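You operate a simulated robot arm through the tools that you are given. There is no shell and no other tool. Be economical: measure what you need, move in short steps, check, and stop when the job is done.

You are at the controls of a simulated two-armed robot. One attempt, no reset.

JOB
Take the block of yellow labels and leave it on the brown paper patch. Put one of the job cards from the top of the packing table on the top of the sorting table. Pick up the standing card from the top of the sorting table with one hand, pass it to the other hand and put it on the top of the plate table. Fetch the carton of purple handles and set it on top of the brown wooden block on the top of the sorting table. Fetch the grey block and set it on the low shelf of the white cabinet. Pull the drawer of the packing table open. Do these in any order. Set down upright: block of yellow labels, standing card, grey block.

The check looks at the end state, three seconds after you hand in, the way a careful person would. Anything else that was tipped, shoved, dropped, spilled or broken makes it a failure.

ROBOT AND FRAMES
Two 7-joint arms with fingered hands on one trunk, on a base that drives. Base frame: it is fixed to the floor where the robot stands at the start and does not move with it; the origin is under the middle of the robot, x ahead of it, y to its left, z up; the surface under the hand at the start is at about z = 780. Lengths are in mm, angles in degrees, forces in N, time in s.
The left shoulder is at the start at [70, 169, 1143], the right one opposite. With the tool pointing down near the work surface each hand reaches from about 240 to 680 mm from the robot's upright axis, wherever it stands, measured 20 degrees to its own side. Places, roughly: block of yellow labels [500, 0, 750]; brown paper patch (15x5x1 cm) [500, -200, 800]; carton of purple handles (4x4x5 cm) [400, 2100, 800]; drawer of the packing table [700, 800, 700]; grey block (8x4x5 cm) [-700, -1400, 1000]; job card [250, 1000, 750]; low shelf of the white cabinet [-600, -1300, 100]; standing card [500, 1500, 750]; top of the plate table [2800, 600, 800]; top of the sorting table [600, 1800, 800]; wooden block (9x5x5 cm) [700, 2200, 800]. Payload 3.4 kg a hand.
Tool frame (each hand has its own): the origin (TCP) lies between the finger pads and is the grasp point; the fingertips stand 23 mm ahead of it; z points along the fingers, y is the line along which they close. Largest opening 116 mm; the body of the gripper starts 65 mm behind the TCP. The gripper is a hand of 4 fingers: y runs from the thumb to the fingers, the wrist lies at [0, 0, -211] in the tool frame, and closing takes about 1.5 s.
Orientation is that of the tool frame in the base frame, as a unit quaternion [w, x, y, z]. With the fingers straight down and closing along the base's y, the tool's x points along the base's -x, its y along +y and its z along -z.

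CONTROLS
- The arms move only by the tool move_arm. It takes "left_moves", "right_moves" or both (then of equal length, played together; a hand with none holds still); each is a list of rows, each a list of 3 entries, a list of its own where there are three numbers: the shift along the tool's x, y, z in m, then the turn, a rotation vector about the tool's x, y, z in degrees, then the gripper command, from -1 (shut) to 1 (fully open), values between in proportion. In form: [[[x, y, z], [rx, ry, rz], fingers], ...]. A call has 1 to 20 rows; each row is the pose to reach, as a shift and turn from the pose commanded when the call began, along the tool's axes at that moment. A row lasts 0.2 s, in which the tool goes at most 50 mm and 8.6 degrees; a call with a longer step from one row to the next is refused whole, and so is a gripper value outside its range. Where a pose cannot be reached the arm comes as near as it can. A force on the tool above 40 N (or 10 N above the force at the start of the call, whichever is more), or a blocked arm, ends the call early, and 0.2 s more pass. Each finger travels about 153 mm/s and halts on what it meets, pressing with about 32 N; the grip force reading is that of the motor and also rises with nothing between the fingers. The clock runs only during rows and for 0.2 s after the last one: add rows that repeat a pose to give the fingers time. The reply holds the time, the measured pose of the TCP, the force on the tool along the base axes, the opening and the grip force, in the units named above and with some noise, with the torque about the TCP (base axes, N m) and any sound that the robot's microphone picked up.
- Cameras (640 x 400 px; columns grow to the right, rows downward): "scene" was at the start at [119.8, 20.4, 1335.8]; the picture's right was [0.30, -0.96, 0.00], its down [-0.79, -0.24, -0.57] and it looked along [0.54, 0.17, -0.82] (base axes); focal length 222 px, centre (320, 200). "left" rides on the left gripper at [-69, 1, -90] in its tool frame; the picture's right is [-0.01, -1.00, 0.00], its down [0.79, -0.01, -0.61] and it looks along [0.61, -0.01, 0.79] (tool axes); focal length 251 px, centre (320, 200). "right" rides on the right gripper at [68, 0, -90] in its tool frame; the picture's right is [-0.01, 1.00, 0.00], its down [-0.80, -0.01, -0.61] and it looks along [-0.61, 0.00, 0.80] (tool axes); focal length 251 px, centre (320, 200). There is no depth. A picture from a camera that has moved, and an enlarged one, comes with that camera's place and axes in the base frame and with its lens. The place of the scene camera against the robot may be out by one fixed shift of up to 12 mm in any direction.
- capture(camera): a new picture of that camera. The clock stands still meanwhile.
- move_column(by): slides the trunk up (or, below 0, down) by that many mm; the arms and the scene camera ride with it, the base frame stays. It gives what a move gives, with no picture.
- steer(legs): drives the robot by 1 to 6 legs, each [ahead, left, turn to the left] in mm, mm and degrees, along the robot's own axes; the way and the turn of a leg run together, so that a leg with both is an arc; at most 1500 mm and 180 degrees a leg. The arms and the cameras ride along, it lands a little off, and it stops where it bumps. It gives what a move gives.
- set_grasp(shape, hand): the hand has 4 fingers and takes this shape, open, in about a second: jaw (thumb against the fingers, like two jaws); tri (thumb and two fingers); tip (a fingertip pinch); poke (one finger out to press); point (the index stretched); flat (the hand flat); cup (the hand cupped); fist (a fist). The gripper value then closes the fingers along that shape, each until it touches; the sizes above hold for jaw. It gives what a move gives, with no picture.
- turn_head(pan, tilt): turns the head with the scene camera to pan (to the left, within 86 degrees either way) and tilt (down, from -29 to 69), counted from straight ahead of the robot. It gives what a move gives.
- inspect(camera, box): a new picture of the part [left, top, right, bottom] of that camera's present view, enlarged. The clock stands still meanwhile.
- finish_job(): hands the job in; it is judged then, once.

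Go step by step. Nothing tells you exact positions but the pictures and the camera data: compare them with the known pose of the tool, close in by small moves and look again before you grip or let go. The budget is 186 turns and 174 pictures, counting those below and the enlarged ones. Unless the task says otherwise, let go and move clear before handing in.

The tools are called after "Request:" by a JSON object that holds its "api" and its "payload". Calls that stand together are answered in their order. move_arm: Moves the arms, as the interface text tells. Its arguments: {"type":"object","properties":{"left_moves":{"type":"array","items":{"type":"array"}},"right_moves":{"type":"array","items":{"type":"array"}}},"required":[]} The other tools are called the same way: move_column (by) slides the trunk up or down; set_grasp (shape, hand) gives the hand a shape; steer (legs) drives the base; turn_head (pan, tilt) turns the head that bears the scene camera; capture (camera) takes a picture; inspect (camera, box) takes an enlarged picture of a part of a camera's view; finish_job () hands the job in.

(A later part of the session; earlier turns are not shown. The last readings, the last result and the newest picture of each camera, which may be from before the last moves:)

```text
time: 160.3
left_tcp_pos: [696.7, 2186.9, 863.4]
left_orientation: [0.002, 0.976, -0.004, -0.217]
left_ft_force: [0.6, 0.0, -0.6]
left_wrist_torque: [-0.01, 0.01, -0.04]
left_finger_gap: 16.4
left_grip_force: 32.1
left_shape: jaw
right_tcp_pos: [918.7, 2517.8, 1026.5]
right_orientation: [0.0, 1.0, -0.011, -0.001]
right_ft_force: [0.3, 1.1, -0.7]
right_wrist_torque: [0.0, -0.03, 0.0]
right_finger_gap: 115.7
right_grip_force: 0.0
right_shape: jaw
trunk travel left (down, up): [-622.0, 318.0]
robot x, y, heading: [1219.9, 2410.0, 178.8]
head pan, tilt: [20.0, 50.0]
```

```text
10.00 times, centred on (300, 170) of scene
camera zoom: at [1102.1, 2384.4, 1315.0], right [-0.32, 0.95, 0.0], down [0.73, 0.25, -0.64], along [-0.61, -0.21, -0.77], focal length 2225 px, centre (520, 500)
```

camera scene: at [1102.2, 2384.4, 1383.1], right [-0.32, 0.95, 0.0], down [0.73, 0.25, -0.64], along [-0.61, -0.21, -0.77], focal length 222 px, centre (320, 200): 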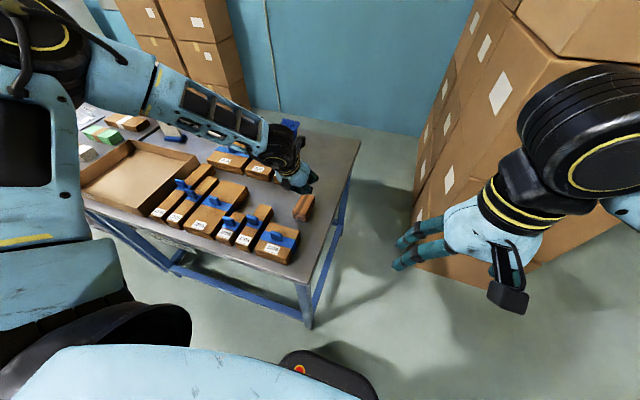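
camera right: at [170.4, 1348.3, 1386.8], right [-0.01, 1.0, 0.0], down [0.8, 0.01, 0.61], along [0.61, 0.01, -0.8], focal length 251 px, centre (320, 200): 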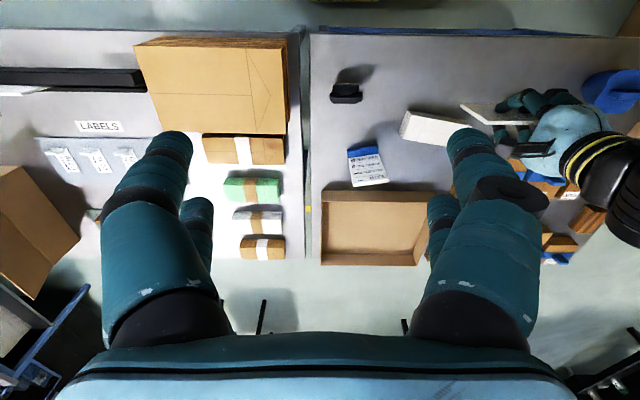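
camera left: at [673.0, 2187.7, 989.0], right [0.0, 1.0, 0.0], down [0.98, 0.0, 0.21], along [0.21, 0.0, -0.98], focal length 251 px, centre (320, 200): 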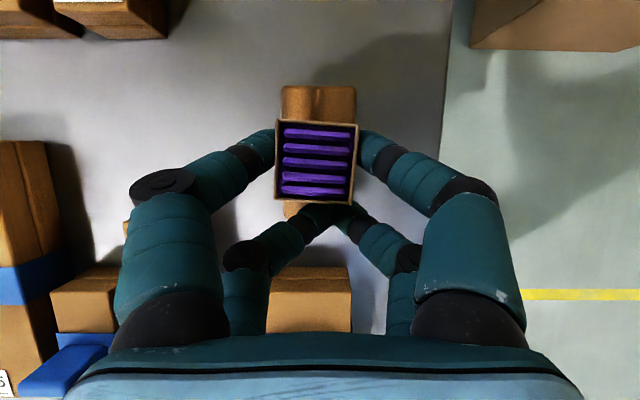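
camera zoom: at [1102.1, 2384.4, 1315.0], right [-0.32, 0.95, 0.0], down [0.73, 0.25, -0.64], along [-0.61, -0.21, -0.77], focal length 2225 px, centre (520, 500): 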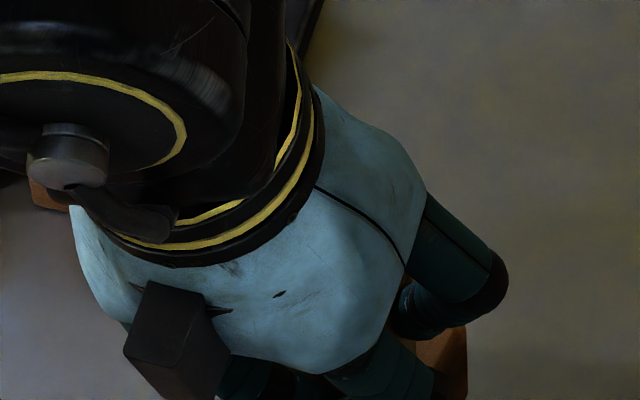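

Request:
{"api": "move_column", "payload": {"by": -4}}

Request:
{"api": "move_column", "payload": {"by": -3}}

Request:
{"api": "capture", "payload": {"camera": "left"}}

```text
time: 160.9
left_tcp_pos: [697.3, 2187.3, 859.9]
left_orientation: [0.002, 0.976, -0.004, -0.217]
left_ft_force: [-1.2, 0.4, 1.5]
left_wrist_torque: [0.03, 0.02, 0.01]
left_finger_gap: 16.0
left_grip_force: 32.6
left_shape: jaw
right_tcp_pos: [917.8, 2516.5, 1022.8]
right_orientation: [0.0, 1.0, -0.011, 0.0]
right_ft_force: [0.9, -0.4, -0.2]
right_wrist_torque: [-0.03, 0.02, -0.01]
right_finger_gap: 115.8
right_grip_force: 0.1
right_shape: jaw
trunk travel left (down, up): [-618.0, 322.0]
robot x, y, heading: [1222.7, 2406.8, 178.6]
head pan, tilt: [20.0, 50.0]
```

```text
time: 161.4
left_tcp_pos: [696.5, 2186.6, 859.2]
left_orientation: [0.002, 0.976, -0.004, -0.219]
left_ft_force: [-1.8, -2.4, 17.4]
left_wrist_torque: [-0.03, 0.37, 0.04]
left_finger_gap: 16.4
left_grip_force: 31.8
left_shape: jaw
right_tcp_pos: [918.8, 2517.3, 1020.7]
right_orientation: [0.001, 1.0, -0.01, -0.001]
right_ft_force: [-0.1, 0.3, 0.3]
right_wrist_torque: [0.04, -0.02, 0.02]
right_finger_gap: 116.0
right_grip_force: 0.1
right_shape: jaw
trunk travel left (down, up): [-615.0, 325.0]
robot x, y, heading: [1223.8, 2409.8, 178.7]
head pan, tilt: [20.0, 50.0]
```

```text
92 pictures are left
camera left: at [673.7, 2188.1, 970.3], right [0.0, 1.0, 0.0], down [0.98, 0.0, 0.21], along [0.21, 0.0, -0.98], focal length 251 px, centre (320, 200)
```

left: 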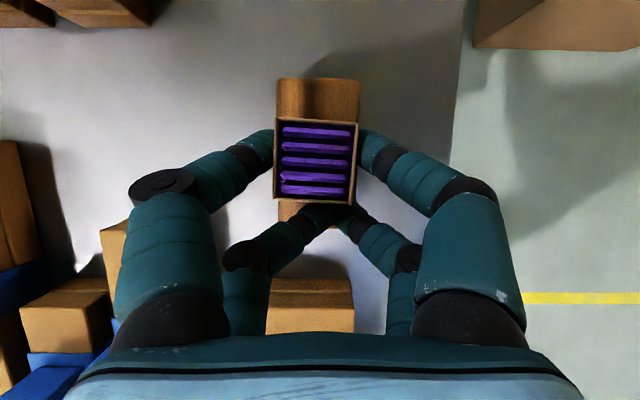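

Contact. Ease up 2 mm, open gradually, and withdraw along the fingers.

Request:
{"api": "move_column", "payload": {"by": 2}}

Request:
{"api": "move_arm", "payload": {"left_moves": [[[0, 0, 0], [0, 0, 0], -0.6], [[0, 0, 0], [0, 0, 0], -0.5], [[0, 0, 0], [0, 0, 0], -0.4], [[0, 0, 0], [0, 0, 0], -0.3], [[0, 0, 0], [0, 0, 0], 0], [[0, 0, 0], [0, 0, 0], 0.3], [[0, 0, 0], [0, 0, 0], 0.3], [[0, 0, -0.03], [0, 0, 0], 0.3], [[0, 0, -0.07], [0, 0, 0], 0.3], [[0, 0, -0.11], [0, 0, 0], 0.3], [[0, 0, -0.11], [0, 0, 0], 0.3]]}}

Request:
{"api": "capture", "payload": {"camera": "left"}}

```text
time: 161.9
left_tcp_pos: [698.0, 2186.9, 860.0]
left_orientation: [0.003, 0.976, -0.004, -0.217]
left_ft_force: [-3.3, -0.6, 11.6]
left_wrist_torque: [-0.04, 0.3, -0.01]
left_finger_gap: 16.7
left_grip_force: 32.1
left_shape: jaw
right_tcp_pos: [918.6, 2516.0, 1021.7]
right_orientation: [0.001, 1.0, -0.01, -0.001]
right_ft_force: [0.0, 0.3, 0.6]
right_wrist_torque: [0.03, -0.01, 0.04]
right_finger_gap: 115.6
right_grip_force: 0.1
right_shape: jaw
trunk travel left (down, up): [-617.0, 323.0]
robot x, y, heading: [1226.1, 2407.4, 179.0]
head pan, tilt: [20.0, 50.0]
```

```text
time: 164.3
left_tcp_pos: [745.6, 2186.1, 961.4]
left_orientation: [0.003, 0.976, -0.004, -0.216]
left_ft_force: [-0.1, 0.4, 0.5]
left_wrist_torque: [-0.01, -0.02, -0.02]
left_finger_gap: 74.7
left_grip_force: 0.1
left_shape: jaw
right_tcp_pos: [918.4, 2515.6, 1020.8]
right_orientation: [0.0, 1.0, -0.011, 0.0]
right_ft_force: [-0.2, -0.9, -0.9]
right_wrist_torque: [0.01, 0.01, 0.0]
right_finger_gap: 116.0
right_grip_force: 0.1
right_shape: jaw
trunk travel left (down, up): [-617.0, 323.0]
robot x, y, heading: [1223.3, 2409.9, 178.5]
head pan, tilt: [20.0, 50.0]
```

```text
91 pictures are left
camera left: at [720.1, 2185.8, 1072.4], right [0.0, 1.0, 0.0], down [0.98, 0.0, 0.21], along [0.21, 0.0, -0.98], focal length 251 px, centre (320, 200)
```

left: 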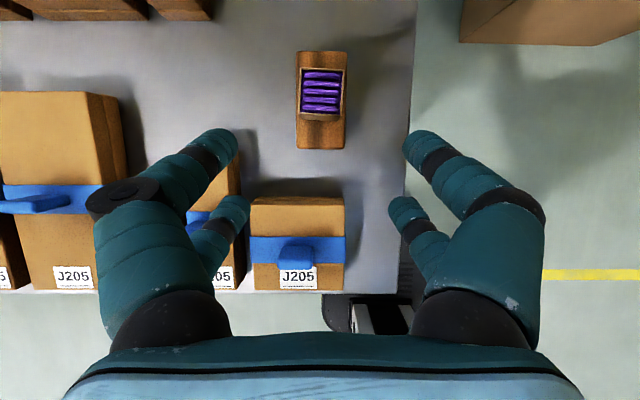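

The carton sits on the wooden block. Next the standing card: raise, straighten the left hand, drive opposite it and look.

Request:
{"api": "move_column", "payload": {"by": 150}}

Request:
{"api": "move_arm", "payload": {"left_moves": [[[0.03, 0, -0.01], [0, 7, 0], 1], [[0.06, 0, -0.02], [0, 14, 0], 1], [[0.09, 0, -0.02], [0, 21, 0], 1], [[0.1, 0, -0.02], [0, 25, 0], 1], [[0.1, 0, -0.02], [0, 25, 0], 1]]}}

Request:
{"api": "steer", "payload": {"legs": [[0, 760, 1]]}}

Request:
{"api": "turn_head", "payload": {"pan": 10, "tilt": 40}}

Request:
{"api": "capture", "payload": {"camera": "scene"}}

Request:
{"api": "capture", "payload": {"camera": "left"}}

```text
time: 166.1
left_tcp_pos: [744.4, 2186.1, 1110.6]
left_orientation: [0.002, 0.976, -0.004, -0.217]
left_ft_force: [0.0, 0.9, 0.3]
left_wrist_torque: [0.03, -0.01, -0.01]
left_finger_gap: 74.6
left_grip_force: 0.0
left_shape: jaw
right_tcp_pos: [917.2, 2516.4, 1171.3]
right_orientation: [0.0, 1.0, -0.01, 0.0]
right_ft_force: [-0.4, -0.5, 0.4]
right_wrist_torque: [-0.03, 0.01, -0.01]
right_finger_gap: 116.1
right_grip_force: 0.1
right_shape: jaw
trunk travel left (down, up): [-767.0, 173.0]
robot x, y, heading: [1224.9, 2405.3, 178.7]
head pan, tilt: [20.0, 50.0]
```

```text
time: 167.3
left_tcp_pos: [843.8, 2184.4, 1087.2]
left_orientation: [0.003, 1.0, -0.004, 0.0]
left_ft_force: [0.1, -0.1, -0.4]
left_wrist_torque: [0.02, 0.0, 0.0]
left_finger_gap: 116.1
left_grip_force: 0.0
left_shape: jaw
right_tcp_pos: [918.8, 2516.8, 1170.8]
right_orientation: [0.0, 1.0, -0.01, 0.0]
right_ft_force: [0.0, 0.3, -0.3]
right_wrist_torque: [-0.01, 0.01, -0.01]
right_finger_gap: 115.9
right_grip_force: 0.0
right_shape: jaw
trunk travel left (down, up): [-767.0, 173.0]
robot x, y, heading: [1221.7, 2407.2, 178.7]
head pan, tilt: [20.0, 50.0]
```

```text
time: 171.4
left_tcp_pos: [832.4, 1417.7, 1085.7]
left_orientation: [0.004, 1.0, 0.001, -0.001]
left_ft_force: [0.3, -0.2, -0.2]
left_wrist_torque: [0.01, -0.01, 0.01]
left_finger_gap: 115.8
left_grip_force: 0.1
left_shape: jaw
right_tcp_pos: [906.0, 1750.3, 1171.7]
right_orientation: [0.001, 1.0, -0.006, 0.0]
right_ft_force: [-0.4, 0.0, 0.1]
right_wrist_torque: [0.03, 0.01, 0.02]
right_finger_gap: 116.0
right_grip_force: 0.1
right_shape: jaw
trunk travel left (down, up): [-767.0, 173.0]
robot x, y, heading: [1213.9, 1646.9, 179.4]
head pan, tilt: [20.0, 50.0]
```

```text
time: 172.1
left_tcp_pos: [832.9, 1417.1, 1085.4]
left_orientation: [0.003, 1.0, 0.0, -0.001]
left_ft_force: [-0.2, 0.6, -0.7]
left_wrist_torque: [0.0, -0.01, -0.04]
left_finger_gap: 116.0
left_grip_force: 0.1
left_shape: jaw
right_tcp_pos: [905.8, 1749.0, 1172.9]
right_orientation: [0.0, 1.0, -0.006, 0.0]
right_ft_force: [-0.5, 0.4, 0.5]
right_wrist_torque: [0.03, 0.01, -0.01]
right_finger_gap: 116.0
right_grip_force: 0.0
right_shape: jaw
trunk travel left (down, up): [-767.0, 173.0]
robot x, y, heading: [1209.0, 1644.4, 179.4]
head pan, tilt: [10.0, 40.0]
```

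```text
90 pictures are left
camera scene: at [1078.9, 1630.4, 1474.2], right [-0.16, 0.99, 0.0], down [0.63, 0.11, -0.77], along [-0.76, -0.12, -0.64], focal length 222 px, centre (320, 200)
```

scene: 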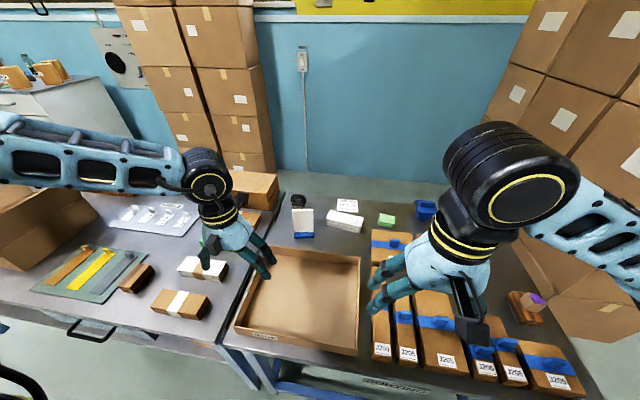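

```text
89 pictures are left
camera left: at [764.3, 1416.8, 1177.1], right [-0.01, 1.0, -0.01], down [0.8, 0.01, 0.61], along [0.61, 0.0, -0.8], focal length 251 px, centre (320, 200)
```

left: 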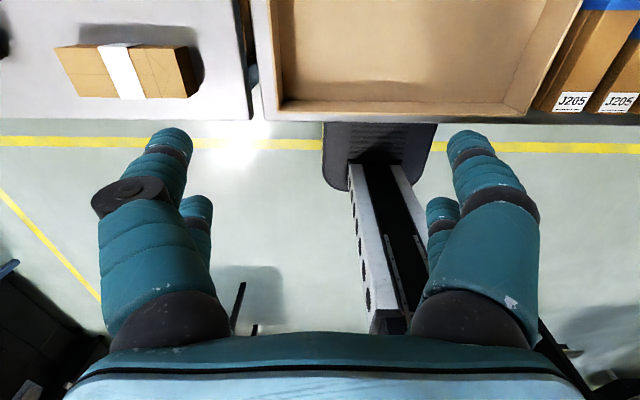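

I see the drawer's black handle on this far side of the packing table (≈[900, 850, 700]) and the standing card beyond the tray. Enlarge the card.

Request:
{"api": "inspect", "payload": {"camera": "scene", "box": [270, 180, 350, 250]}}

Request:
{"api": "inspect", "payload": {"camera": "scene", "box": [20, 280, 220, 390]}}

```text
5.71 times, centred on (310, 215) of scene
camera zoom: at [1078.9, 1630.4, 1474.2], right [-0.16, 0.99, 0.0], down [0.63, 0.11, -0.77], along [-0.76, -0.12, -0.64], focal length 1272 px, centre (377, 114)
```

zoom: 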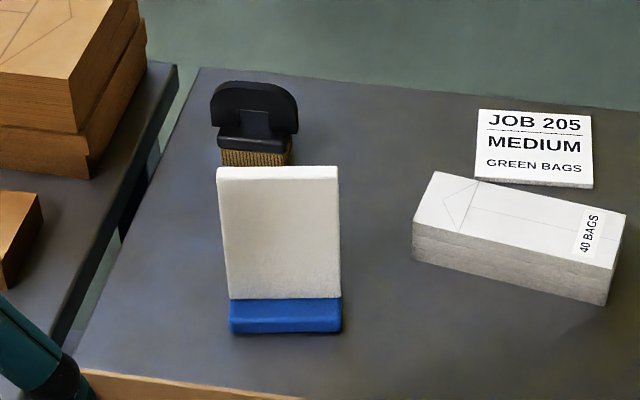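

```text
3.20 times, centred on (120, 335) of scene
camera zoom: at [1078.9, 1630.4, 1474.2], right [-0.16, 0.99, 0.0], down [0.63, 0.11, -0.77], along [-0.76, -0.12, -0.64], focal length 712 px, centre (960, -232)
```

zoom: 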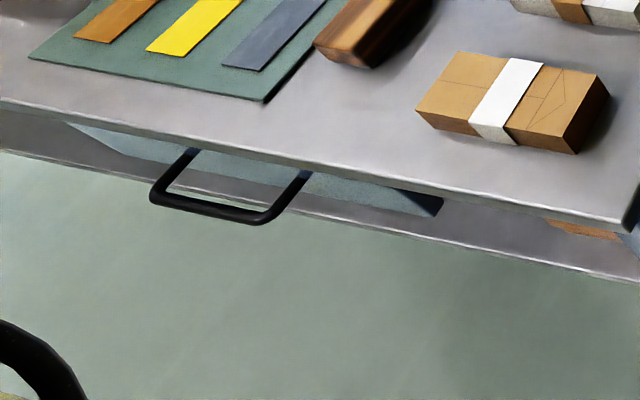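

The card (≈80 wide, top ≈ z 910, at ≈[490, 1473]) is near the reach limit straight on, so I'll turn the robot about 36° right to bring the left shoulder forward.

Request:
{"api": "steer", "payload": {"legs": [[0, 0, -36], [-12, 90, 0]]}}

Request:
{"api": "turn_head", "payload": {"pan": 40, "tilt": 40}}

Request:
{"api": "capture", "payload": {"camera": "scene"}}

Request:
{"api": "capture", "payload": {"camera": "left"}}

```text
time: 174.9
left_tcp_pos: [726.4, 1605.5, 1086.4]
left_orientation: [0.004, 0.951, -0.308, -0.001]
left_ft_force: [-0.3, -0.3, -0.4]
left_wrist_torque: [-0.02, -0.04, 0.03]
left_finger_gap: 115.8
left_grip_force: 0.0
left_shape: jaw
right_tcp_pos: [980.9, 1831.7, 1170.2]
right_orientation: [0.002, 0.949, -0.315, 0.0]
right_ft_force: [0.1, 0.5, 0.1]
right_wrist_torque: [-0.02, -0.01, 0.01]
right_finger_gap: 115.7
right_grip_force: 0.0
right_shape: jaw
trunk travel left (down, up): [-767.0, 173.0]
robot x, y, heading: [1166.1, 1562.5, 143.6]
head pan, tilt: [10.0, 40.0]
```

```text
time: 175.9
left_tcp_pos: [725.8, 1601.5, 1085.5]
left_orientation: [0.003, 0.951, -0.308, -0.002]
left_ft_force: [-0.1, 0.2, 0.7]
left_wrist_torque: [0.01, 0.01, -0.02]
left_finger_gap: 115.9
left_grip_force: 0.0
left_shape: jaw
right_tcp_pos: [978.7, 1829.4, 1172.1]
right_orientation: [-0.001, 0.949, -0.315, 0.001]
right_ft_force: [-0.6, 1.1, 0.8]
right_wrist_torque: [-0.01, 0.02, -0.02]
right_finger_gap: 115.9
right_grip_force: 0.1
right_shape: jaw
trunk travel left (down, up): [-767.0, 173.0]
robot x, y, heading: [1166.4, 1566.1, 143.6]
head pan, tilt: [40.0, 40.0]
```

```text
86 pictures are left
camera scene: at [1043.0, 1588.8, 1474.3], right [-0.06, 1.0, 0.0], down [0.64, 0.04, -0.77], along [-0.76, -0.04, -0.64], focal length 222 px, centre (320, 200)
```

scene: 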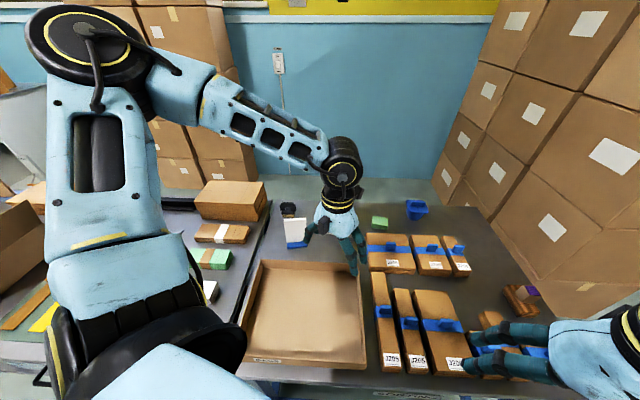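

```text
85 pictures are left
camera left: at [671.0, 1643.1, 1177.2], right [0.58, 0.82, -0.01], down [0.65, -0.46, 0.61], along [0.49, -0.35, -0.8], focal length 251 px, centre (320, 200)
```

left: 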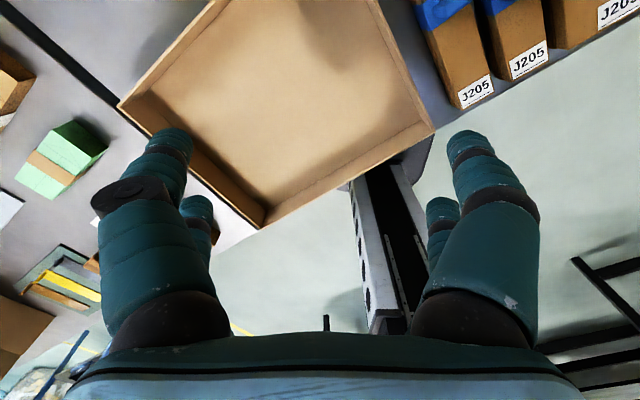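

Bring the left hand above the card, yawed so it closes along base x.

Request:
{"api": "move_arm", "payload": {"left_moves": [[[-0.015, 0.027, 0], [0, 0, 6.7], 1], [[-0.03, 0.054, 0], [0, 0, 13.4], 1], [[-0.046, 0.081, 0], [0, 0, 20.1], 1], [[-0.061, 0.107, 0], [0, 0, 26.8], 1], [[-0.076, 0.134, 0], [0, 0, 33.5], 1], [[-0.091, 0.161, 0], [0, 0, 40.2], 1], [[-0.107, 0.188, 0], [0, 0, 46.9], 1], [[-0.122, 0.215, 0], [0, 0, 53.6], 1], [[-0.122, 0.215, 0], [0, 0, 53.6], 1]]}}

Request:
{"api": "capture", "payload": {"camera": "left"}}

Request:
{"api": "inspect", "payload": {"camera": "scene", "box": [220, 140, 400, 260]}}

```text
time: 177.9
left_tcp_pos: [500.7, 1501.4, 1087.2]
left_orientation: [0.003, 0.71, -0.704, -0.001]
left_ft_force: [0.3, -0.7, -0.3]
left_wrist_torque: [0.02, 0.05, 0.02]
left_finger_gap: 115.9
left_grip_force: 0.1
left_shape: jaw
right_tcp_pos: [980.8, 1828.5, 1171.8]
right_orientation: [0.0, 0.949, -0.315, 0.0]
right_ft_force: [-0.4, -0.1, -0.3]
right_wrist_torque: [0.02, -0.02, 0.0]
right_finger_gap: 116.0
right_grip_force: 0.0
right_shape: jaw
trunk travel left (down, up): [-767.0, 173.0]
robot x, y, heading: [1163.5, 1566.3, 143.1]
head pan, tilt: [40.0, 40.0]
```

```text
84 pictures are left
camera left: at [499.9, 1570.3, 1177.6], right [1.0, 0.02, -0.01], down [0.02, -0.79, 0.61], along [0.01, -0.61, -0.79], focal length 251 px, centre (320, 200)
```

left: 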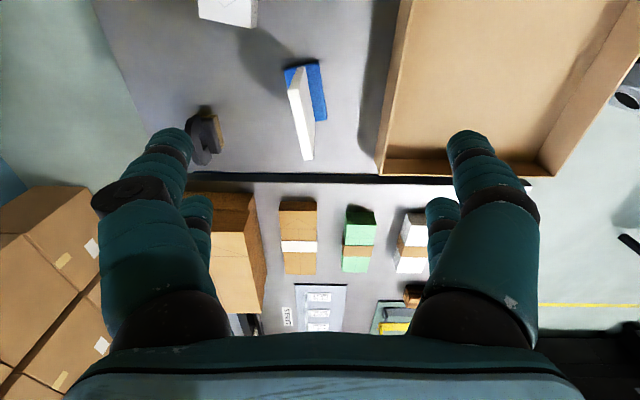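

```text
3.33 times, centred on (310, 200) of scene
camera zoom: at [1043.4, 1588.5, 1474.3], right [-0.06, 1.0, 0.0], down [0.64, 0.04, -0.77], along [-0.76, -0.05, -0.64], focal length 742 px, centre (353, 200)
```

zoom: 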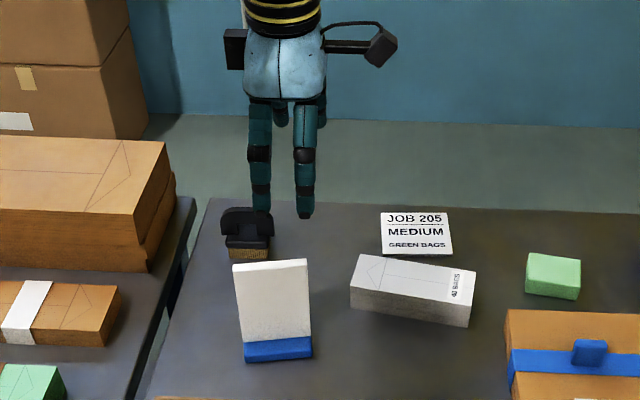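

Request:
{"api": "inspect", "payload": {"camera": "left", "box": [250, 40, 370, 180]}}

```text
2.86 times, centred on (310, 110) of left
camera zoom: at [499.9, 1570.3, 1177.6], right [1.0, 0.02, -0.01], down [0.02, -0.79, 0.61], along [0.01, -0.61, -0.79], focal length 718 px, centre (349, 457)
```

zoom: 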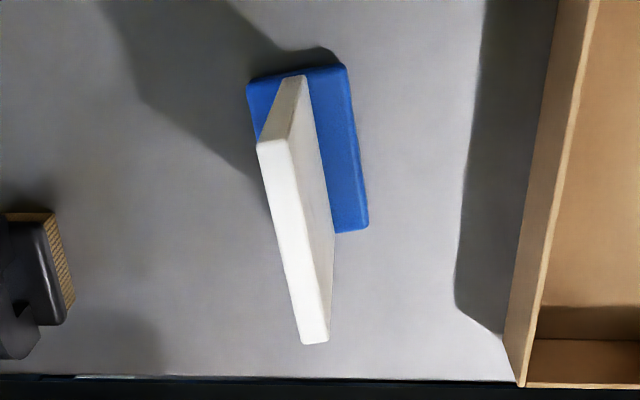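

The card stands vertical at centre [481, 1466], top z≈915, turned about 10°. I align the hand with it, tilt it 20° sideways (to leave room for the other hand later), and go to a pre-grasp.

Request:
{"api": "move_arm", "payload": {"left_moves": [[[0.022, 0.002, 0.01], [-0.42, -5, -2.45], 0.8], [[0.044, 0.004, 0.02], [-0.85, -10, -4.9], 0.6], [[0.066, 0.006, 0.03], [-1.3, -15, -7.35], 0.4], [[0.086, 0.008, 0.037], [-1.7, -20, -9.8], 0.2], [[0.086, 0.008, 0.037], [-1.7, -20, -9.8], 0.2]]}}

Request:
{"api": "capture", "payload": {"camera": "left"}}

```text
time: 179.1
left_tcp_pos: [491.7, 1414.5, 1050.5]
left_orientation: [-0.108, 0.757, -0.63, -0.134]
left_ft_force: [0.7, 0.2, -0.2]
left_wrist_torque: [0.01, 0.02, -0.01]
left_finger_gap: 69.9
left_grip_force: 0.1
left_shape: jaw
right_tcp_pos: [979.4, 1830.0, 1171.5]
right_orientation: [0.001, 0.949, -0.315, -0.001]
right_ft_force: [-0.2, 0.0, 0.0]
right_wrist_torque: [-0.02, 0.0, -0.01]
right_finger_gap: 116.0
right_grip_force: 0.1
right_shape: jaw
trunk travel left (down, up): [-767.0, 173.0]
robot x, y, heading: [1167.0, 1564.0, 143.3]
head pan, tilt: [40.0, 40.0]
```

```text
81 pictures are left
camera left: at [486.2, 1447.5, 1159.1], right [0.98, 0.19, 0.0], down [0.18, -0.94, 0.3], along [0.06, -0.3, -0.95], focal length 251 px, centre (320, 200)
```

left: 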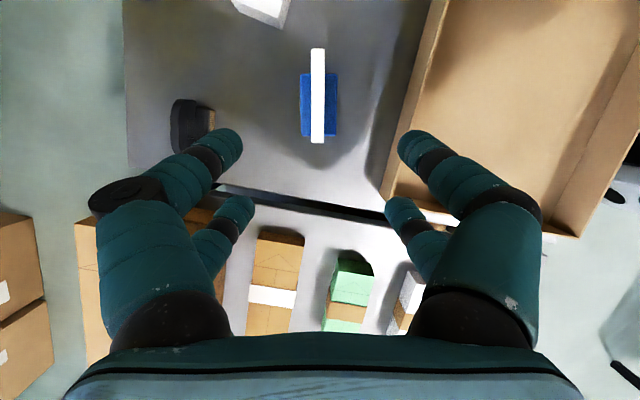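

Perfectly aligned. Descend along the tilted axis to TCP z≈900.

Request:
{"api": "move_arm", "payload": {"left_moves": [[[0.003, 0, 0.04], [0, 0, 0], 0], [[0.006, 0, 0.08], [0, 0, 0], 0], [[0.009, 0, 0.12], [0, 0, 0], 0], [[0.012, 0, 0.156], [0, 0, 0], 0], [[0.012, 0, 0.156], [0, 0, 0], 0]]}}

Request:
{"api": "capture", "payload": {"camera": "left"}}

Request:
{"api": "inspect", "payload": {"camera": "scene", "box": [250, 150, 370, 260]}}

```text
time: 180.3
left_tcp_pos: [484.1, 1457.5, 899.2]
left_orientation: [-0.109, 0.757, -0.631, -0.134]
left_ft_force: [0.2, -0.1, 0.4]
left_wrist_torque: [0.0, -0.02, -0.03]
left_finger_gap: 58.5
left_grip_force: 0.1
left_shape: jaw
right_tcp_pos: [980.9, 1828.9, 1170.3]
right_orientation: [0.0, 0.949, -0.315, 0.0]
right_ft_force: [0.1, 0.3, 0.4]
right_wrist_torque: [0.0, -0.02, -0.02]
right_finger_gap: 116.1
right_grip_force: 0.0
right_shape: jaw
trunk travel left (down, up): [-767.0, 173.0]
robot x, y, heading: [1167.6, 1562.2, 143.5]
head pan, tilt: [40.0, 40.0]
```

```text
80 pictures are left
camera left: at [478.4, 1491.0, 1008.8], right [0.98, 0.19, 0.0], down [0.18, -0.94, 0.3], along [0.05, -0.3, -0.95], focal length 251 px, centre (320, 200)
```

left: 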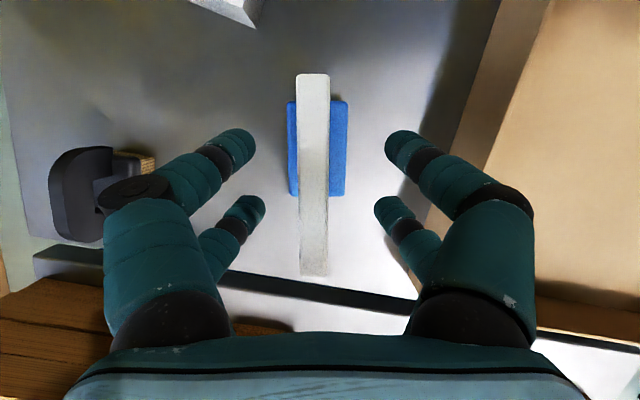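

```text
3.64 times, centred on (310, 205) of scene
camera zoom: at [1043.3, 1588.3, 1474.3], right [-0.06, 1.0, 0.0], down [0.64, 0.04, -0.77], along [-0.76, -0.04, -0.64], focal length 809 px, centre (356, 182)
```

zoom: 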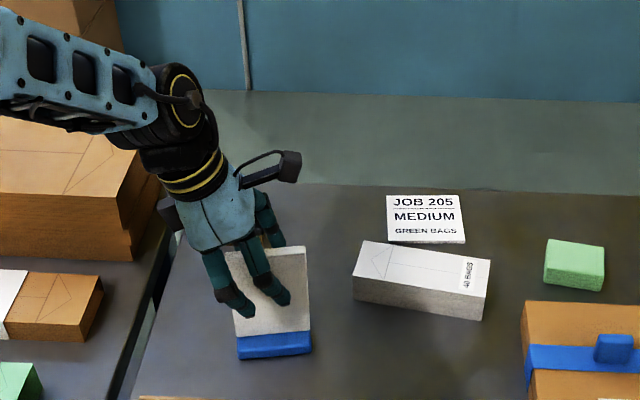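

Good. Close on the card.

Request:
{"api": "move_arm", "payload": {"left_moves": [[[0, 0.0025, -0.004], [0, 0, 0], -0.4], [[0, 0.0025, -0.004], [0, 0, 0], -0.6], [[0, 0.0025, -0.004], [0, 0, 0], -0.75], [[0, 0.0025, -0.004], [0, 0, 0], -0.85], [[0, 0.0025, -0.004], [0, 0, 0], -1], [[0, 0.0025, -0.004], [0, 0, 0], -1], [[0, 0.0025, -0.004], [0, 0, 0], -1]]}}

Request:
{"api": "capture", "payload": {"camera": "left"}}

```text
time: 181.9
left_tcp_pos: [481.8, 1455.8, 903.3]
left_orientation: [-0.108, 0.757, -0.631, -0.134]
left_ft_force: [-0.1, -0.3, 0.0]
left_wrist_torque: [-0.02, 0.0, 0.02]
left_finger_gap: 6.4
left_grip_force: 31.8
left_shape: jaw
right_tcp_pos: [979.4, 1829.1, 1172.0]
right_orientation: [0.0, 0.949, -0.316, 0.0]
right_ft_force: [-0.2, -0.3, 0.3]
right_wrist_torque: [0.0, 0.0, -0.01]
right_finger_gap: 116.0
right_grip_force: 0.0
right_shape: jaw
trunk travel left (down, up): [-767.0, 173.0]
robot x, y, heading: [1162.9, 1563.5, 143.4]
head pan, tilt: [40.0, 40.0]
```

```text
78 pictures are left
camera left: at [476.2, 1489.0, 1012.2], right [0.98, 0.19, 0.0], down [0.18, -0.94, 0.3], along [0.06, -0.3, -0.95], focal length 251 px, centre (320, 200)
```

left: 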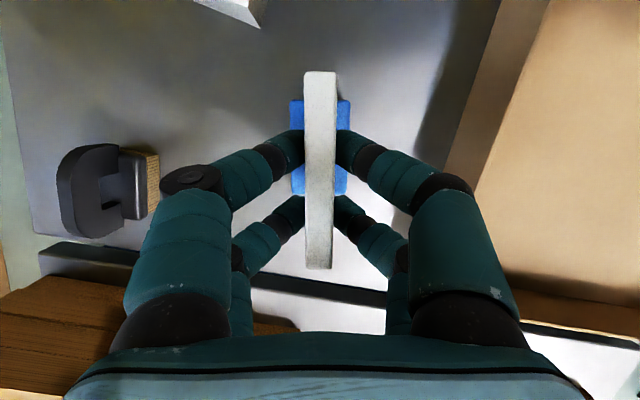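

Card gripped. Lift it with the trunk, back away from the table into the aisle, then bring the card in front of the robot.

Request:
{"api": "move_column", "payload": {"by": 150}}

Request:
{"api": "steer", "payload": {"legs": [[-350, 0, 0]]}}

Request:
{"api": "move_arm", "payload": {"left_moves": [[[-0.0206, -0.0321, 0.0075], [1.62, 0, 4.46], -1], [[-0.0411, -0.0642, 0.015], [3.24, 0, 8.92], -1], [[-0.0617, -0.0962, 0.0225], [4.86, 0, 13.4], -1], [[-0.0822, -0.1283, 0.03], [6.48, 0, 17.8], -1], [[-0.1028, -0.1604, 0.0375], [8.1, 0, 22.3], -1], [[-0.1234, -0.1925, 0.045], [9.7, 0, 26.8], -1], [[-0.1439, -0.2246, 0.0524], [11.3, 0, 31.2], -1], [[-0.1645, -0.2566, 0.06], [13, 0, 35.7], -1], [[-0.185, -0.2887, 0.0674], [14.6, 0, 40.1], -1], [[-0.2056, -0.3208, 0.0749], [16.2, 0, 44.6], -1], [[-0.2056, -0.3208, 0.0749], [16.2, 0, 44.6], -1]]}}

Request:
{"api": "turn_head", "payload": {"pan": 0, "tilt": 50}}

Request:
{"api": "capture", "payload": {"camera": "scene"}}

Request:
{"api": "capture", "payload": {"camera": "right"}}

Request:
{"api": "capture", "payload": {"camera": "left"}}

```text
time: 183.6
left_tcp_pos: [482.2, 1455.5, 1053.2]
left_orientation: [-0.109, 0.756, -0.631, -0.134]
left_ft_force: [0.2, -0.3, -0.7]
left_wrist_torque: [0.01, -0.01, 0.02]
left_finger_gap: 6.6
left_grip_force: 32.4
left_shape: jaw
right_tcp_pos: [978.3, 1830.2, 1321.2]
right_orientation: [0.001, 0.949, -0.315, 0.0]
right_ft_force: [0.2, -0.6, -0.4]
right_wrist_torque: [0.0, -0.01, -0.01]
right_finger_gap: 115.8
right_grip_force: 0.0
right_shape: jaw
trunk travel left (down, up): [-917.0, 23.0]
robot x, y, heading: [1165.6, 1563.6, 143.4]
head pan, tilt: [40.0, 40.0]
```

```text
time: 185.9
left_tcp_pos: [764.7, 1247.7, 1052.4]
left_orientation: [-0.109, 0.755, -0.632, -0.133]
left_ft_force: [0.1, 0.2, -1.2]
left_wrist_torque: [-0.01, -0.02, -0.03]
left_finger_gap: 6.6
left_grip_force: 32.1
left_shape: jaw
right_tcp_pos: [1264.4, 1619.3, 1321.4]
right_orientation: [0.001, 0.949, -0.316, 0.001]
right_ft_force: [0.1, 0.6, -0.1]
right_wrist_torque: [-0.03, 0.0, 0.0]
right_finger_gap: 116.1
right_grip_force: 0.0
right_shape: jaw
trunk travel left (down, up): [-917.0, 23.0]
robot x, y, heading: [1451.3, 1352.5, 143.0]
head pan, tilt: [40.0, 40.0]
```

```text
time: 188.3
left_tcp_pos: [1044.2, 1500.1, 1066.3]
left_orientation: [0.152, -0.437, 0.883, 0.077]
left_ft_force: [-0.1, 0.1, -1.1]
left_wrist_torque: [0.04, -0.04, 0.0]
left_finger_gap: 6.7
left_grip_force: 31.9
left_shape: jaw
left hand out of reach, approached as far as the arm can: row 10, 11
right_tcp_pos: [1266.1, 1616.3, 1321.4]
right_orientation: [-0.001, 0.949, -0.316, 0.0]
right_ft_force: [-0.6, -0.2, 0.1]
right_wrist_torque: [0.0, 0.0, -0.01]
right_finger_gap: 115.7
right_grip_force: 0.0
right_shape: jaw
trunk travel left (down, up): [-917.0, 23.0]
robot x, y, heading: [1452.2, 1349.8, 143.2]
head pan, tilt: [40.0, 40.0]
```

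```text
time: 189.4
left_tcp_pos: [1043.9, 1500.3, 1065.6]
left_orientation: [0.153, -0.437, 0.883, 0.077]
left_ft_force: [-0.8, 0.0, -1.9]
left_wrist_torque: [-0.02, 0.0, -0.03]
left_finger_gap: 6.5
left_grip_force: 31.8
left_shape: jaw
right_tcp_pos: [1266.7, 1617.0, 1321.3]
right_orientation: [0.0, 0.949, -0.316, 0.0]
right_ft_force: [0.1, -0.2, -0.4]
right_wrist_torque: [0.02, 0.01, 0.0]
right_finger_gap: 115.8
right_grip_force: 0.1
right_shape: jaw
trunk travel left (down, up): [-917.0, 23.0]
robot x, y, heading: [1453.2, 1354.6, 143.1]
head pan, tilt: [0.0, 50.0]
```

```text
77 pictures are left
camera scene: at [1351.8, 1426.6, 1610.1], right [0.6, 0.8, 0.0], down [0.61, -0.46, -0.64], along [-0.51, 0.39, -0.77], focal length 222 px, centre (320, 200)
```

scene: 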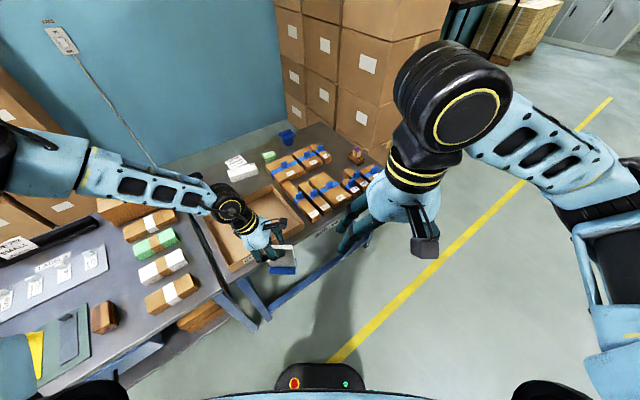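

```text
76 pictures are left
camera right: at [1320.7, 1575.3, 1411.9], right [-0.61, -0.79, 0.0], down [-0.63, 0.48, 0.61], along [-0.48, 0.37, -0.79], focal length 251 px, centre (320, 200)
```

right: 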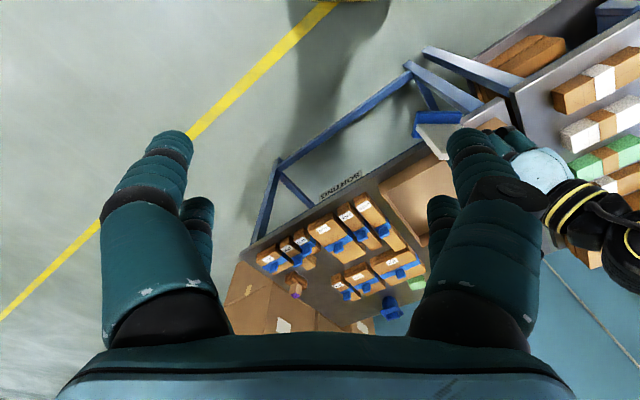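

```text
75 pictures are left
camera left: at [1064.9, 1528.0, 1175.0], right [0.8, -0.6, 0.0], down [-0.57, -0.76, 0.3], along [-0.18, -0.24, -0.95], focal length 251 px, centre (320, 200)
```

left: 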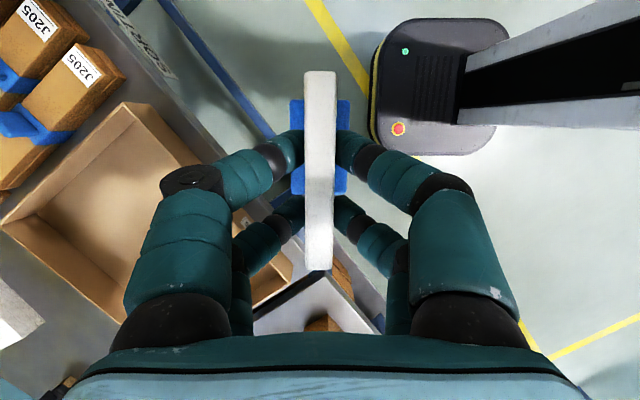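

The card is held in front at about 415 mm ahead. Now bring the right hand in: first yaw it 90°, then tilt it 50° pointing left toward the lower right part of the card.

Request:
{"api": "move_arm", "payload": {"right_moves": [[[-0.01, -0.003, 0.008], [0, 0, -8.2], 1], [[-0.02, -0.006, 0.015], [0, 0, -16.4], 1], [[-0.03, -0.009, 0.022], [0, 0, -24.6], 1], [[-0.04, -0.012, 0.03], [0, 0, -32.8], 1], [[-0.05, -0.015, 0.037], [0, 0, -41], 1], [[-0.06, -0.018, 0.044], [0, 0, -49.2], 1], [[-0.07, -0.021, 0.051], [0, 0, -57.4], 1], [[-0.08, -0.024, 0.059], [0, 0, -65.6], 1], [[-0.09, -0.027, 0.066], [0, 0, -73.8], 1], [[-0.1, -0.03, 0.074], [0, 0, -82], 1], [[-0.107, -0.031, 0.081], [0, 0, -90], 1], [[-0.107, -0.031, 0.081], [0, 0, -90], 1]]}}

Request:
{"api": "move_arm", "payload": {"right_moves": [[[-0.01, 0, 0.02], [0, -8.3, 0], 0.8], [[-0.02, 0, 0.04], [0, -16.6, 0], 0.6], [[-0.03, 0, 0.06], [0, -25, 0], 0.4], [[-0.045, 0, 0.08], [0, -33.3, 0], 0.3], [[-0.06, 0, 0.1], [0, -41.6, 0], 0.3], [[-0.07, 0, 0.12], [0, -50, 0], 0.3], [[-0.07, 0, 0.12], [0, -50, 0], 0.3]]}}

Request:
{"api": "capture", "payload": {"camera": "right"}}

Request:
{"api": "capture", "payload": {"camera": "scene"}}

```text
time: 192.0
left_tcp_pos: [1044.4, 1500.1, 1065.6]
left_orientation: [0.153, -0.436, 0.883, 0.076]
left_ft_force: [-0.5, 0.3, -0.1]
left_wrist_torque: [0.0, -0.01, 0.0]
left_finger_gap: 6.4
left_grip_force: 32.2
left_shape: jaw
right_tcp_pos: [1199.6, 1706.3, 1240.9]
right_orientation: [0.0, 0.895, 0.446, 0.0]
right_ft_force: [-1.0, 0.8, 0.3]
right_wrist_torque: [-0.01, -0.01, 0.01]
right_finger_gap: 115.8
right_grip_force: 0.1
right_shape: jaw
trunk travel left (down, up): [-917.0, 23.0]
robot x, y, heading: [1449.8, 1353.2, 143.0]
head pan, tilt: [0.0, 50.0]
```

```text
time: 193.6
left_tcp_pos: [1043.7, 1499.8, 1066.3]
left_orientation: [0.152, -0.436, 0.884, 0.076]
left_ft_force: [-0.7, -0.5, -1.2]
left_wrist_torque: [0.03, -0.01, 0.0]
left_finger_gap: 6.2
left_grip_force: 31.9
left_shape: jaw
right_tcp_pos: [1158.5, 1649.9, 1118.2]
right_orientation: [0.189, 0.811, 0.404, -0.378]
right_ft_force: [0.6, -0.1, -0.5]
right_wrist_torque: [-0.02, 0.0, 0.0]
right_finger_gap: 75.8
right_grip_force: 0.0
right_shape: jaw
trunk travel left (down, up): [-917.0, 23.0]
robot x, y, heading: [1454.1, 1353.9, 143.3]
head pan, tilt: [0.0, 50.0]
```

```text
74 pictures are left
camera right: at [1227.2, 1739.4, 1124.1], right [0.8, -0.61, 0.01], down [-0.03, -0.03, 1.0], along [-0.61, -0.79, -0.04], focal length 251 px, centre (320, 200)
```

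right: 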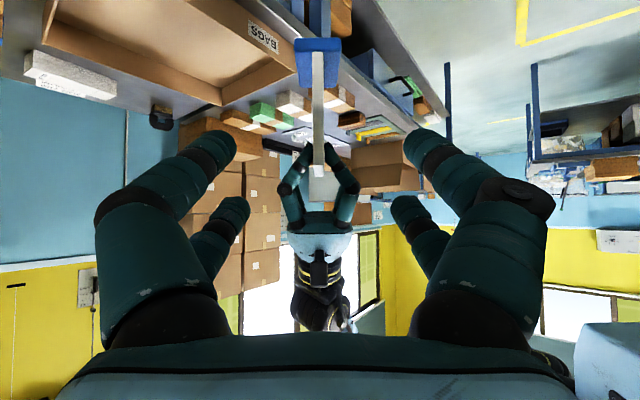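

```text
73 pictures are left
camera scene: at [1351.6, 1426.6, 1610.1], right [0.6, 0.8, 0.0], down [0.61, -0.46, -0.64], along [-0.51, 0.39, -0.77], focal length 222 px, centre (320, 200)
```

scene: 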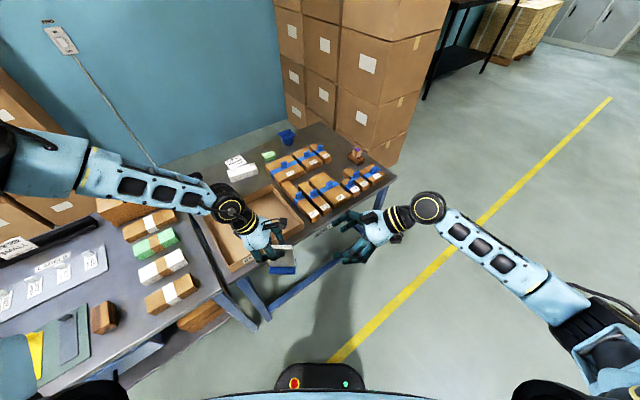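

The right camera sees the card edge-on, centred. Approach 120 mm of the 177 mm and check.

Request:
{"api": "move_arm", "payload": {"right_moves": [[[-0.002, 0, 0.04], [0, 0, 0], 0.3], [[-0.004, 0, 0.08], [0, 0, 0], 0.3], [[-0.006, -0.001, 0.12], [0, 0, 0], 0.2], [[-0.006, -0.001, 0.12], [0, 0, 0], 0.2]]}}

Request:
{"api": "capture", "payload": {"camera": "right"}}

Request:
{"api": "inspect", "payload": {"camera": "scene", "box": [200, 180, 380, 300]}}

```text
time: 194.6
left_tcp_pos: [1043.8, 1500.5, 1066.2]
left_orientation: [0.153, -0.437, 0.883, 0.077]
left_ft_force: [0.0, 0.5, -1.2]
left_wrist_torque: [0.0, 0.01, 0.03]
left_finger_gap: 6.2
left_grip_force: 31.8
left_shape: jaw
right_tcp_pos: [1098.3, 1572.3, 1048.1]
right_orientation: [0.189, 0.81, 0.405, -0.379]
right_ft_force: [0.3, -0.3, 0.6]
right_wrist_torque: [-0.01, -0.01, 0.02]
right_finger_gap: 70.1
right_grip_force: 0.1
right_shape: jaw
trunk travel left (down, up): [-917.0, 23.0]
robot x, y, heading: [1454.9, 1352.7, 143.4]
head pan, tilt: [0.0, 50.0]
```

```text
72 pictures are left
camera right: at [1166.8, 1662.4, 1053.9], right [0.8, -0.61, 0.01], down [-0.03, -0.03, 1.0], along [-0.6, -0.8, -0.05], focal length 251 px, centre (320, 200)
```

right: 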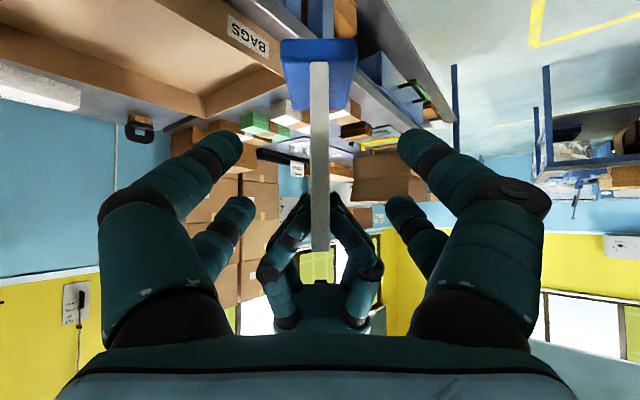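

```text
3.33 times, centred on (290, 240) of scene
camera zoom: at [1351.9, 1427.0, 1610.1], right [0.6, 0.8, 0.0], down [0.61, -0.46, -0.64], along [-0.51, 0.39, -0.77], focal length 742 px, centre (420, 67)
```

zoom: 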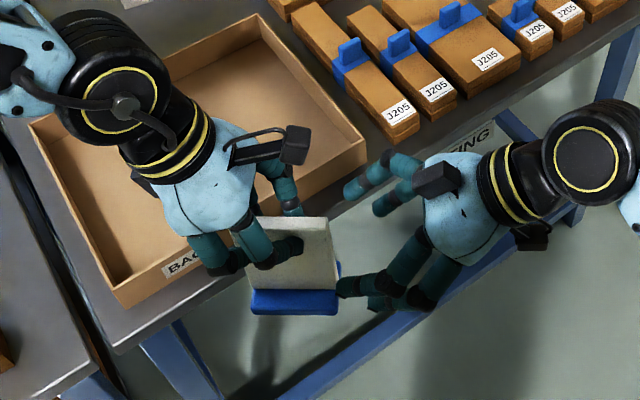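

Tracking well. Go the remaining 57 mm, check once more.

Request:
{"api": "move_arm", "payload": {"right_moves": [[[-0.001, 0, 0.02], [0, 0, 0], 0.1], [[-0.002, 0, 0.04], [0, 0, 0], 0], [[-0.003, 0, 0.057], [0, 0, 0], 0], [[-0.003, 0, 0.057], [0, 0, 0], 0]]}}

Request:
{"api": "capture", "payload": {"camera": "right"}}

Request:
{"api": "inspect", "payload": {"camera": "scene", "box": [220, 180, 360, 300]}}

Request:
{"api": "capture", "payload": {"camera": "left"}}

```text
time: 195.6
left_tcp_pos: [1045.1, 1499.7, 1066.9]
left_orientation: [0.152, -0.437, 0.883, 0.076]
left_ft_force: [0.2, 0.0, -2.0]
left_wrist_torque: [0.02, 0.0, 0.01]
left_finger_gap: 6.4
left_grip_force: 31.8
left_shape: jaw
right_tcp_pos: [1070.2, 1537.2, 1014.8]
right_orientation: [0.189, 0.811, 0.404, -0.379]
right_ft_force: [0.0, -0.7, -0.5]
right_wrist_torque: [-0.01, -0.02, 0.02]
right_finger_gap: 58.8
right_grip_force: 0.1
right_shape: jaw
trunk travel left (down, up): [-917.0, 23.0]
robot x, y, heading: [1452.9, 1352.6, 143.0]
head pan, tilt: [0.0, 50.0]
```

```text
70 pictures are left
camera right: at [1139.2, 1626.4, 1020.2], right [0.8, -0.61, 0.01], down [-0.03, -0.03, 1.0], along [-0.6, -0.8, -0.05], focal length 251 px, centre (320, 200)
```

right: 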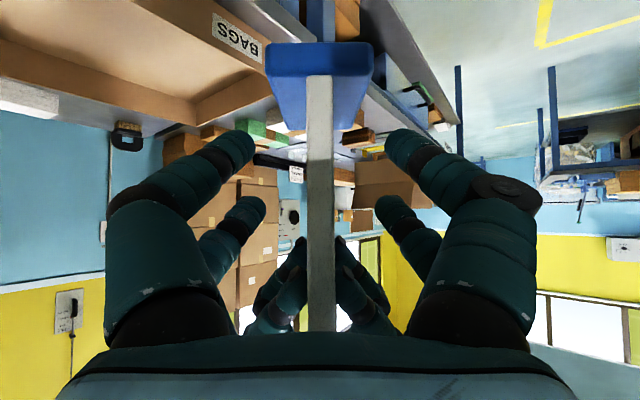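

```text
3.33 times, centred on (290, 240) of scene
camera zoom: at [1351.7, 1426.7, 1610.1], right [0.6, 0.8, 0.0], down [0.61, -0.46, -0.64], along [-0.51, 0.39, -0.77], focal length 742 px, centre (420, 67)
```

zoom: 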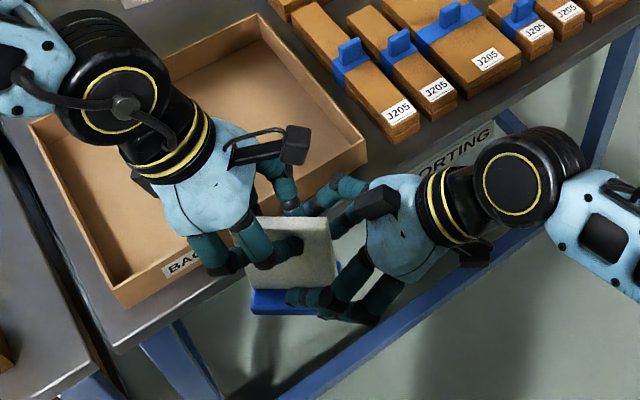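

```text
68 pictures are left
camera left: at [1064.8, 1528.1, 1174.9], right [0.8, -0.6, 0.0], down [-0.57, -0.76, 0.3], along [-0.18, -0.24, -0.95], focal length 251 px, centre (320, 200)
```

left: 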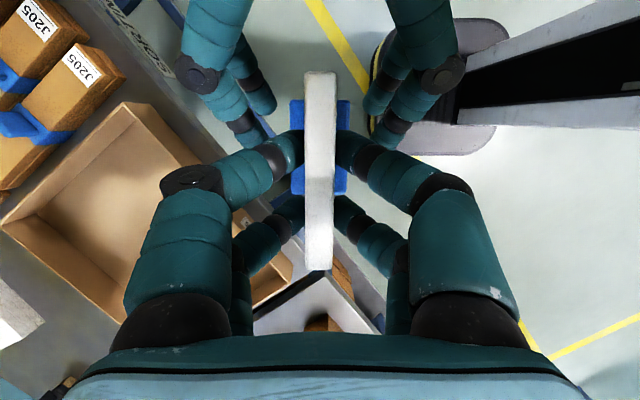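

Both hands are in place without touching. Close the right hand on the card.

Request:
{"api": "move_arm", "payload": {"right_moves": [[[0, 0, 0.006], [0, 0, 0], -0.4], [[0, 0, 0.006], [0, 0, 0], -0.6], [[0, 0, 0.006], [0, 0, 0], -0.75], [[0, 0, 0.006], [0, 0, 0], -0.85], [[0, 0, 0.006], [0, 0, 0], -1], [[0, 0, 0.006], [0, 0, 0], -1], [[0, 0, 0.006], [0, 0, 0], -1]]}}

Request:
{"api": "capture", "payload": {"camera": "right"}}

Request:
{"api": "capture", "payload": {"camera": "left"}}

```text
time: 197.2
left_tcp_pos: [1044.2, 1500.7, 1066.8]
left_orientation: [0.153, -0.436, 0.884, 0.075]
left_ft_force: [1.8, 0.4, 1.0]
left_wrist_torque: [0.05, -0.1, -0.01]
left_finger_gap: 6.2
left_grip_force: 31.7
left_shape: jaw
right_tcp_pos: [1069.4, 1533.0, 1009.7]
right_orientation: [0.189, 0.811, 0.405, -0.377]
right_ft_force: [-0.3, -1.3, -1.5]
right_wrist_torque: [0.06, -0.07, -0.04]
right_finger_gap: 6.7
right_grip_force: 31.9
right_shape: jaw
trunk travel left (down, up): [-917.0, 23.0]
robot x, y, heading: [1453.9, 1352.4, 143.1]
head pan, tilt: [0.0, 50.0]
```

```text
67 pictures are left
camera right: at [1136.7, 1622.2, 1016.1], right [0.8, -0.61, 0.01], down [-0.03, -0.03, 1.0], along [-0.6, -0.8, -0.05], focal length 251 px, centre (320, 200)
```

right: 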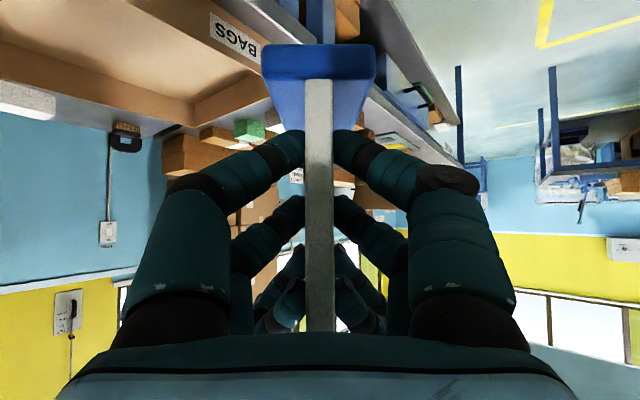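

```text
66 pictures are left
camera left: at [1064.7, 1528.0, 1175.0], right [0.8, -0.6, 0.0], down [-0.57, -0.76, 0.3], along [-0.18, -0.24, -0.95], focal length 251 px, centre (320, 200)
```

left: 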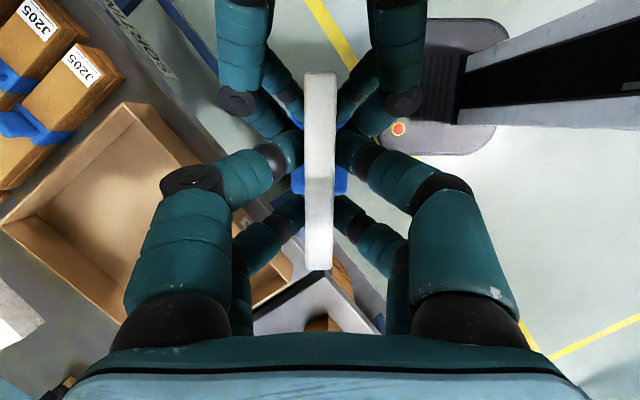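

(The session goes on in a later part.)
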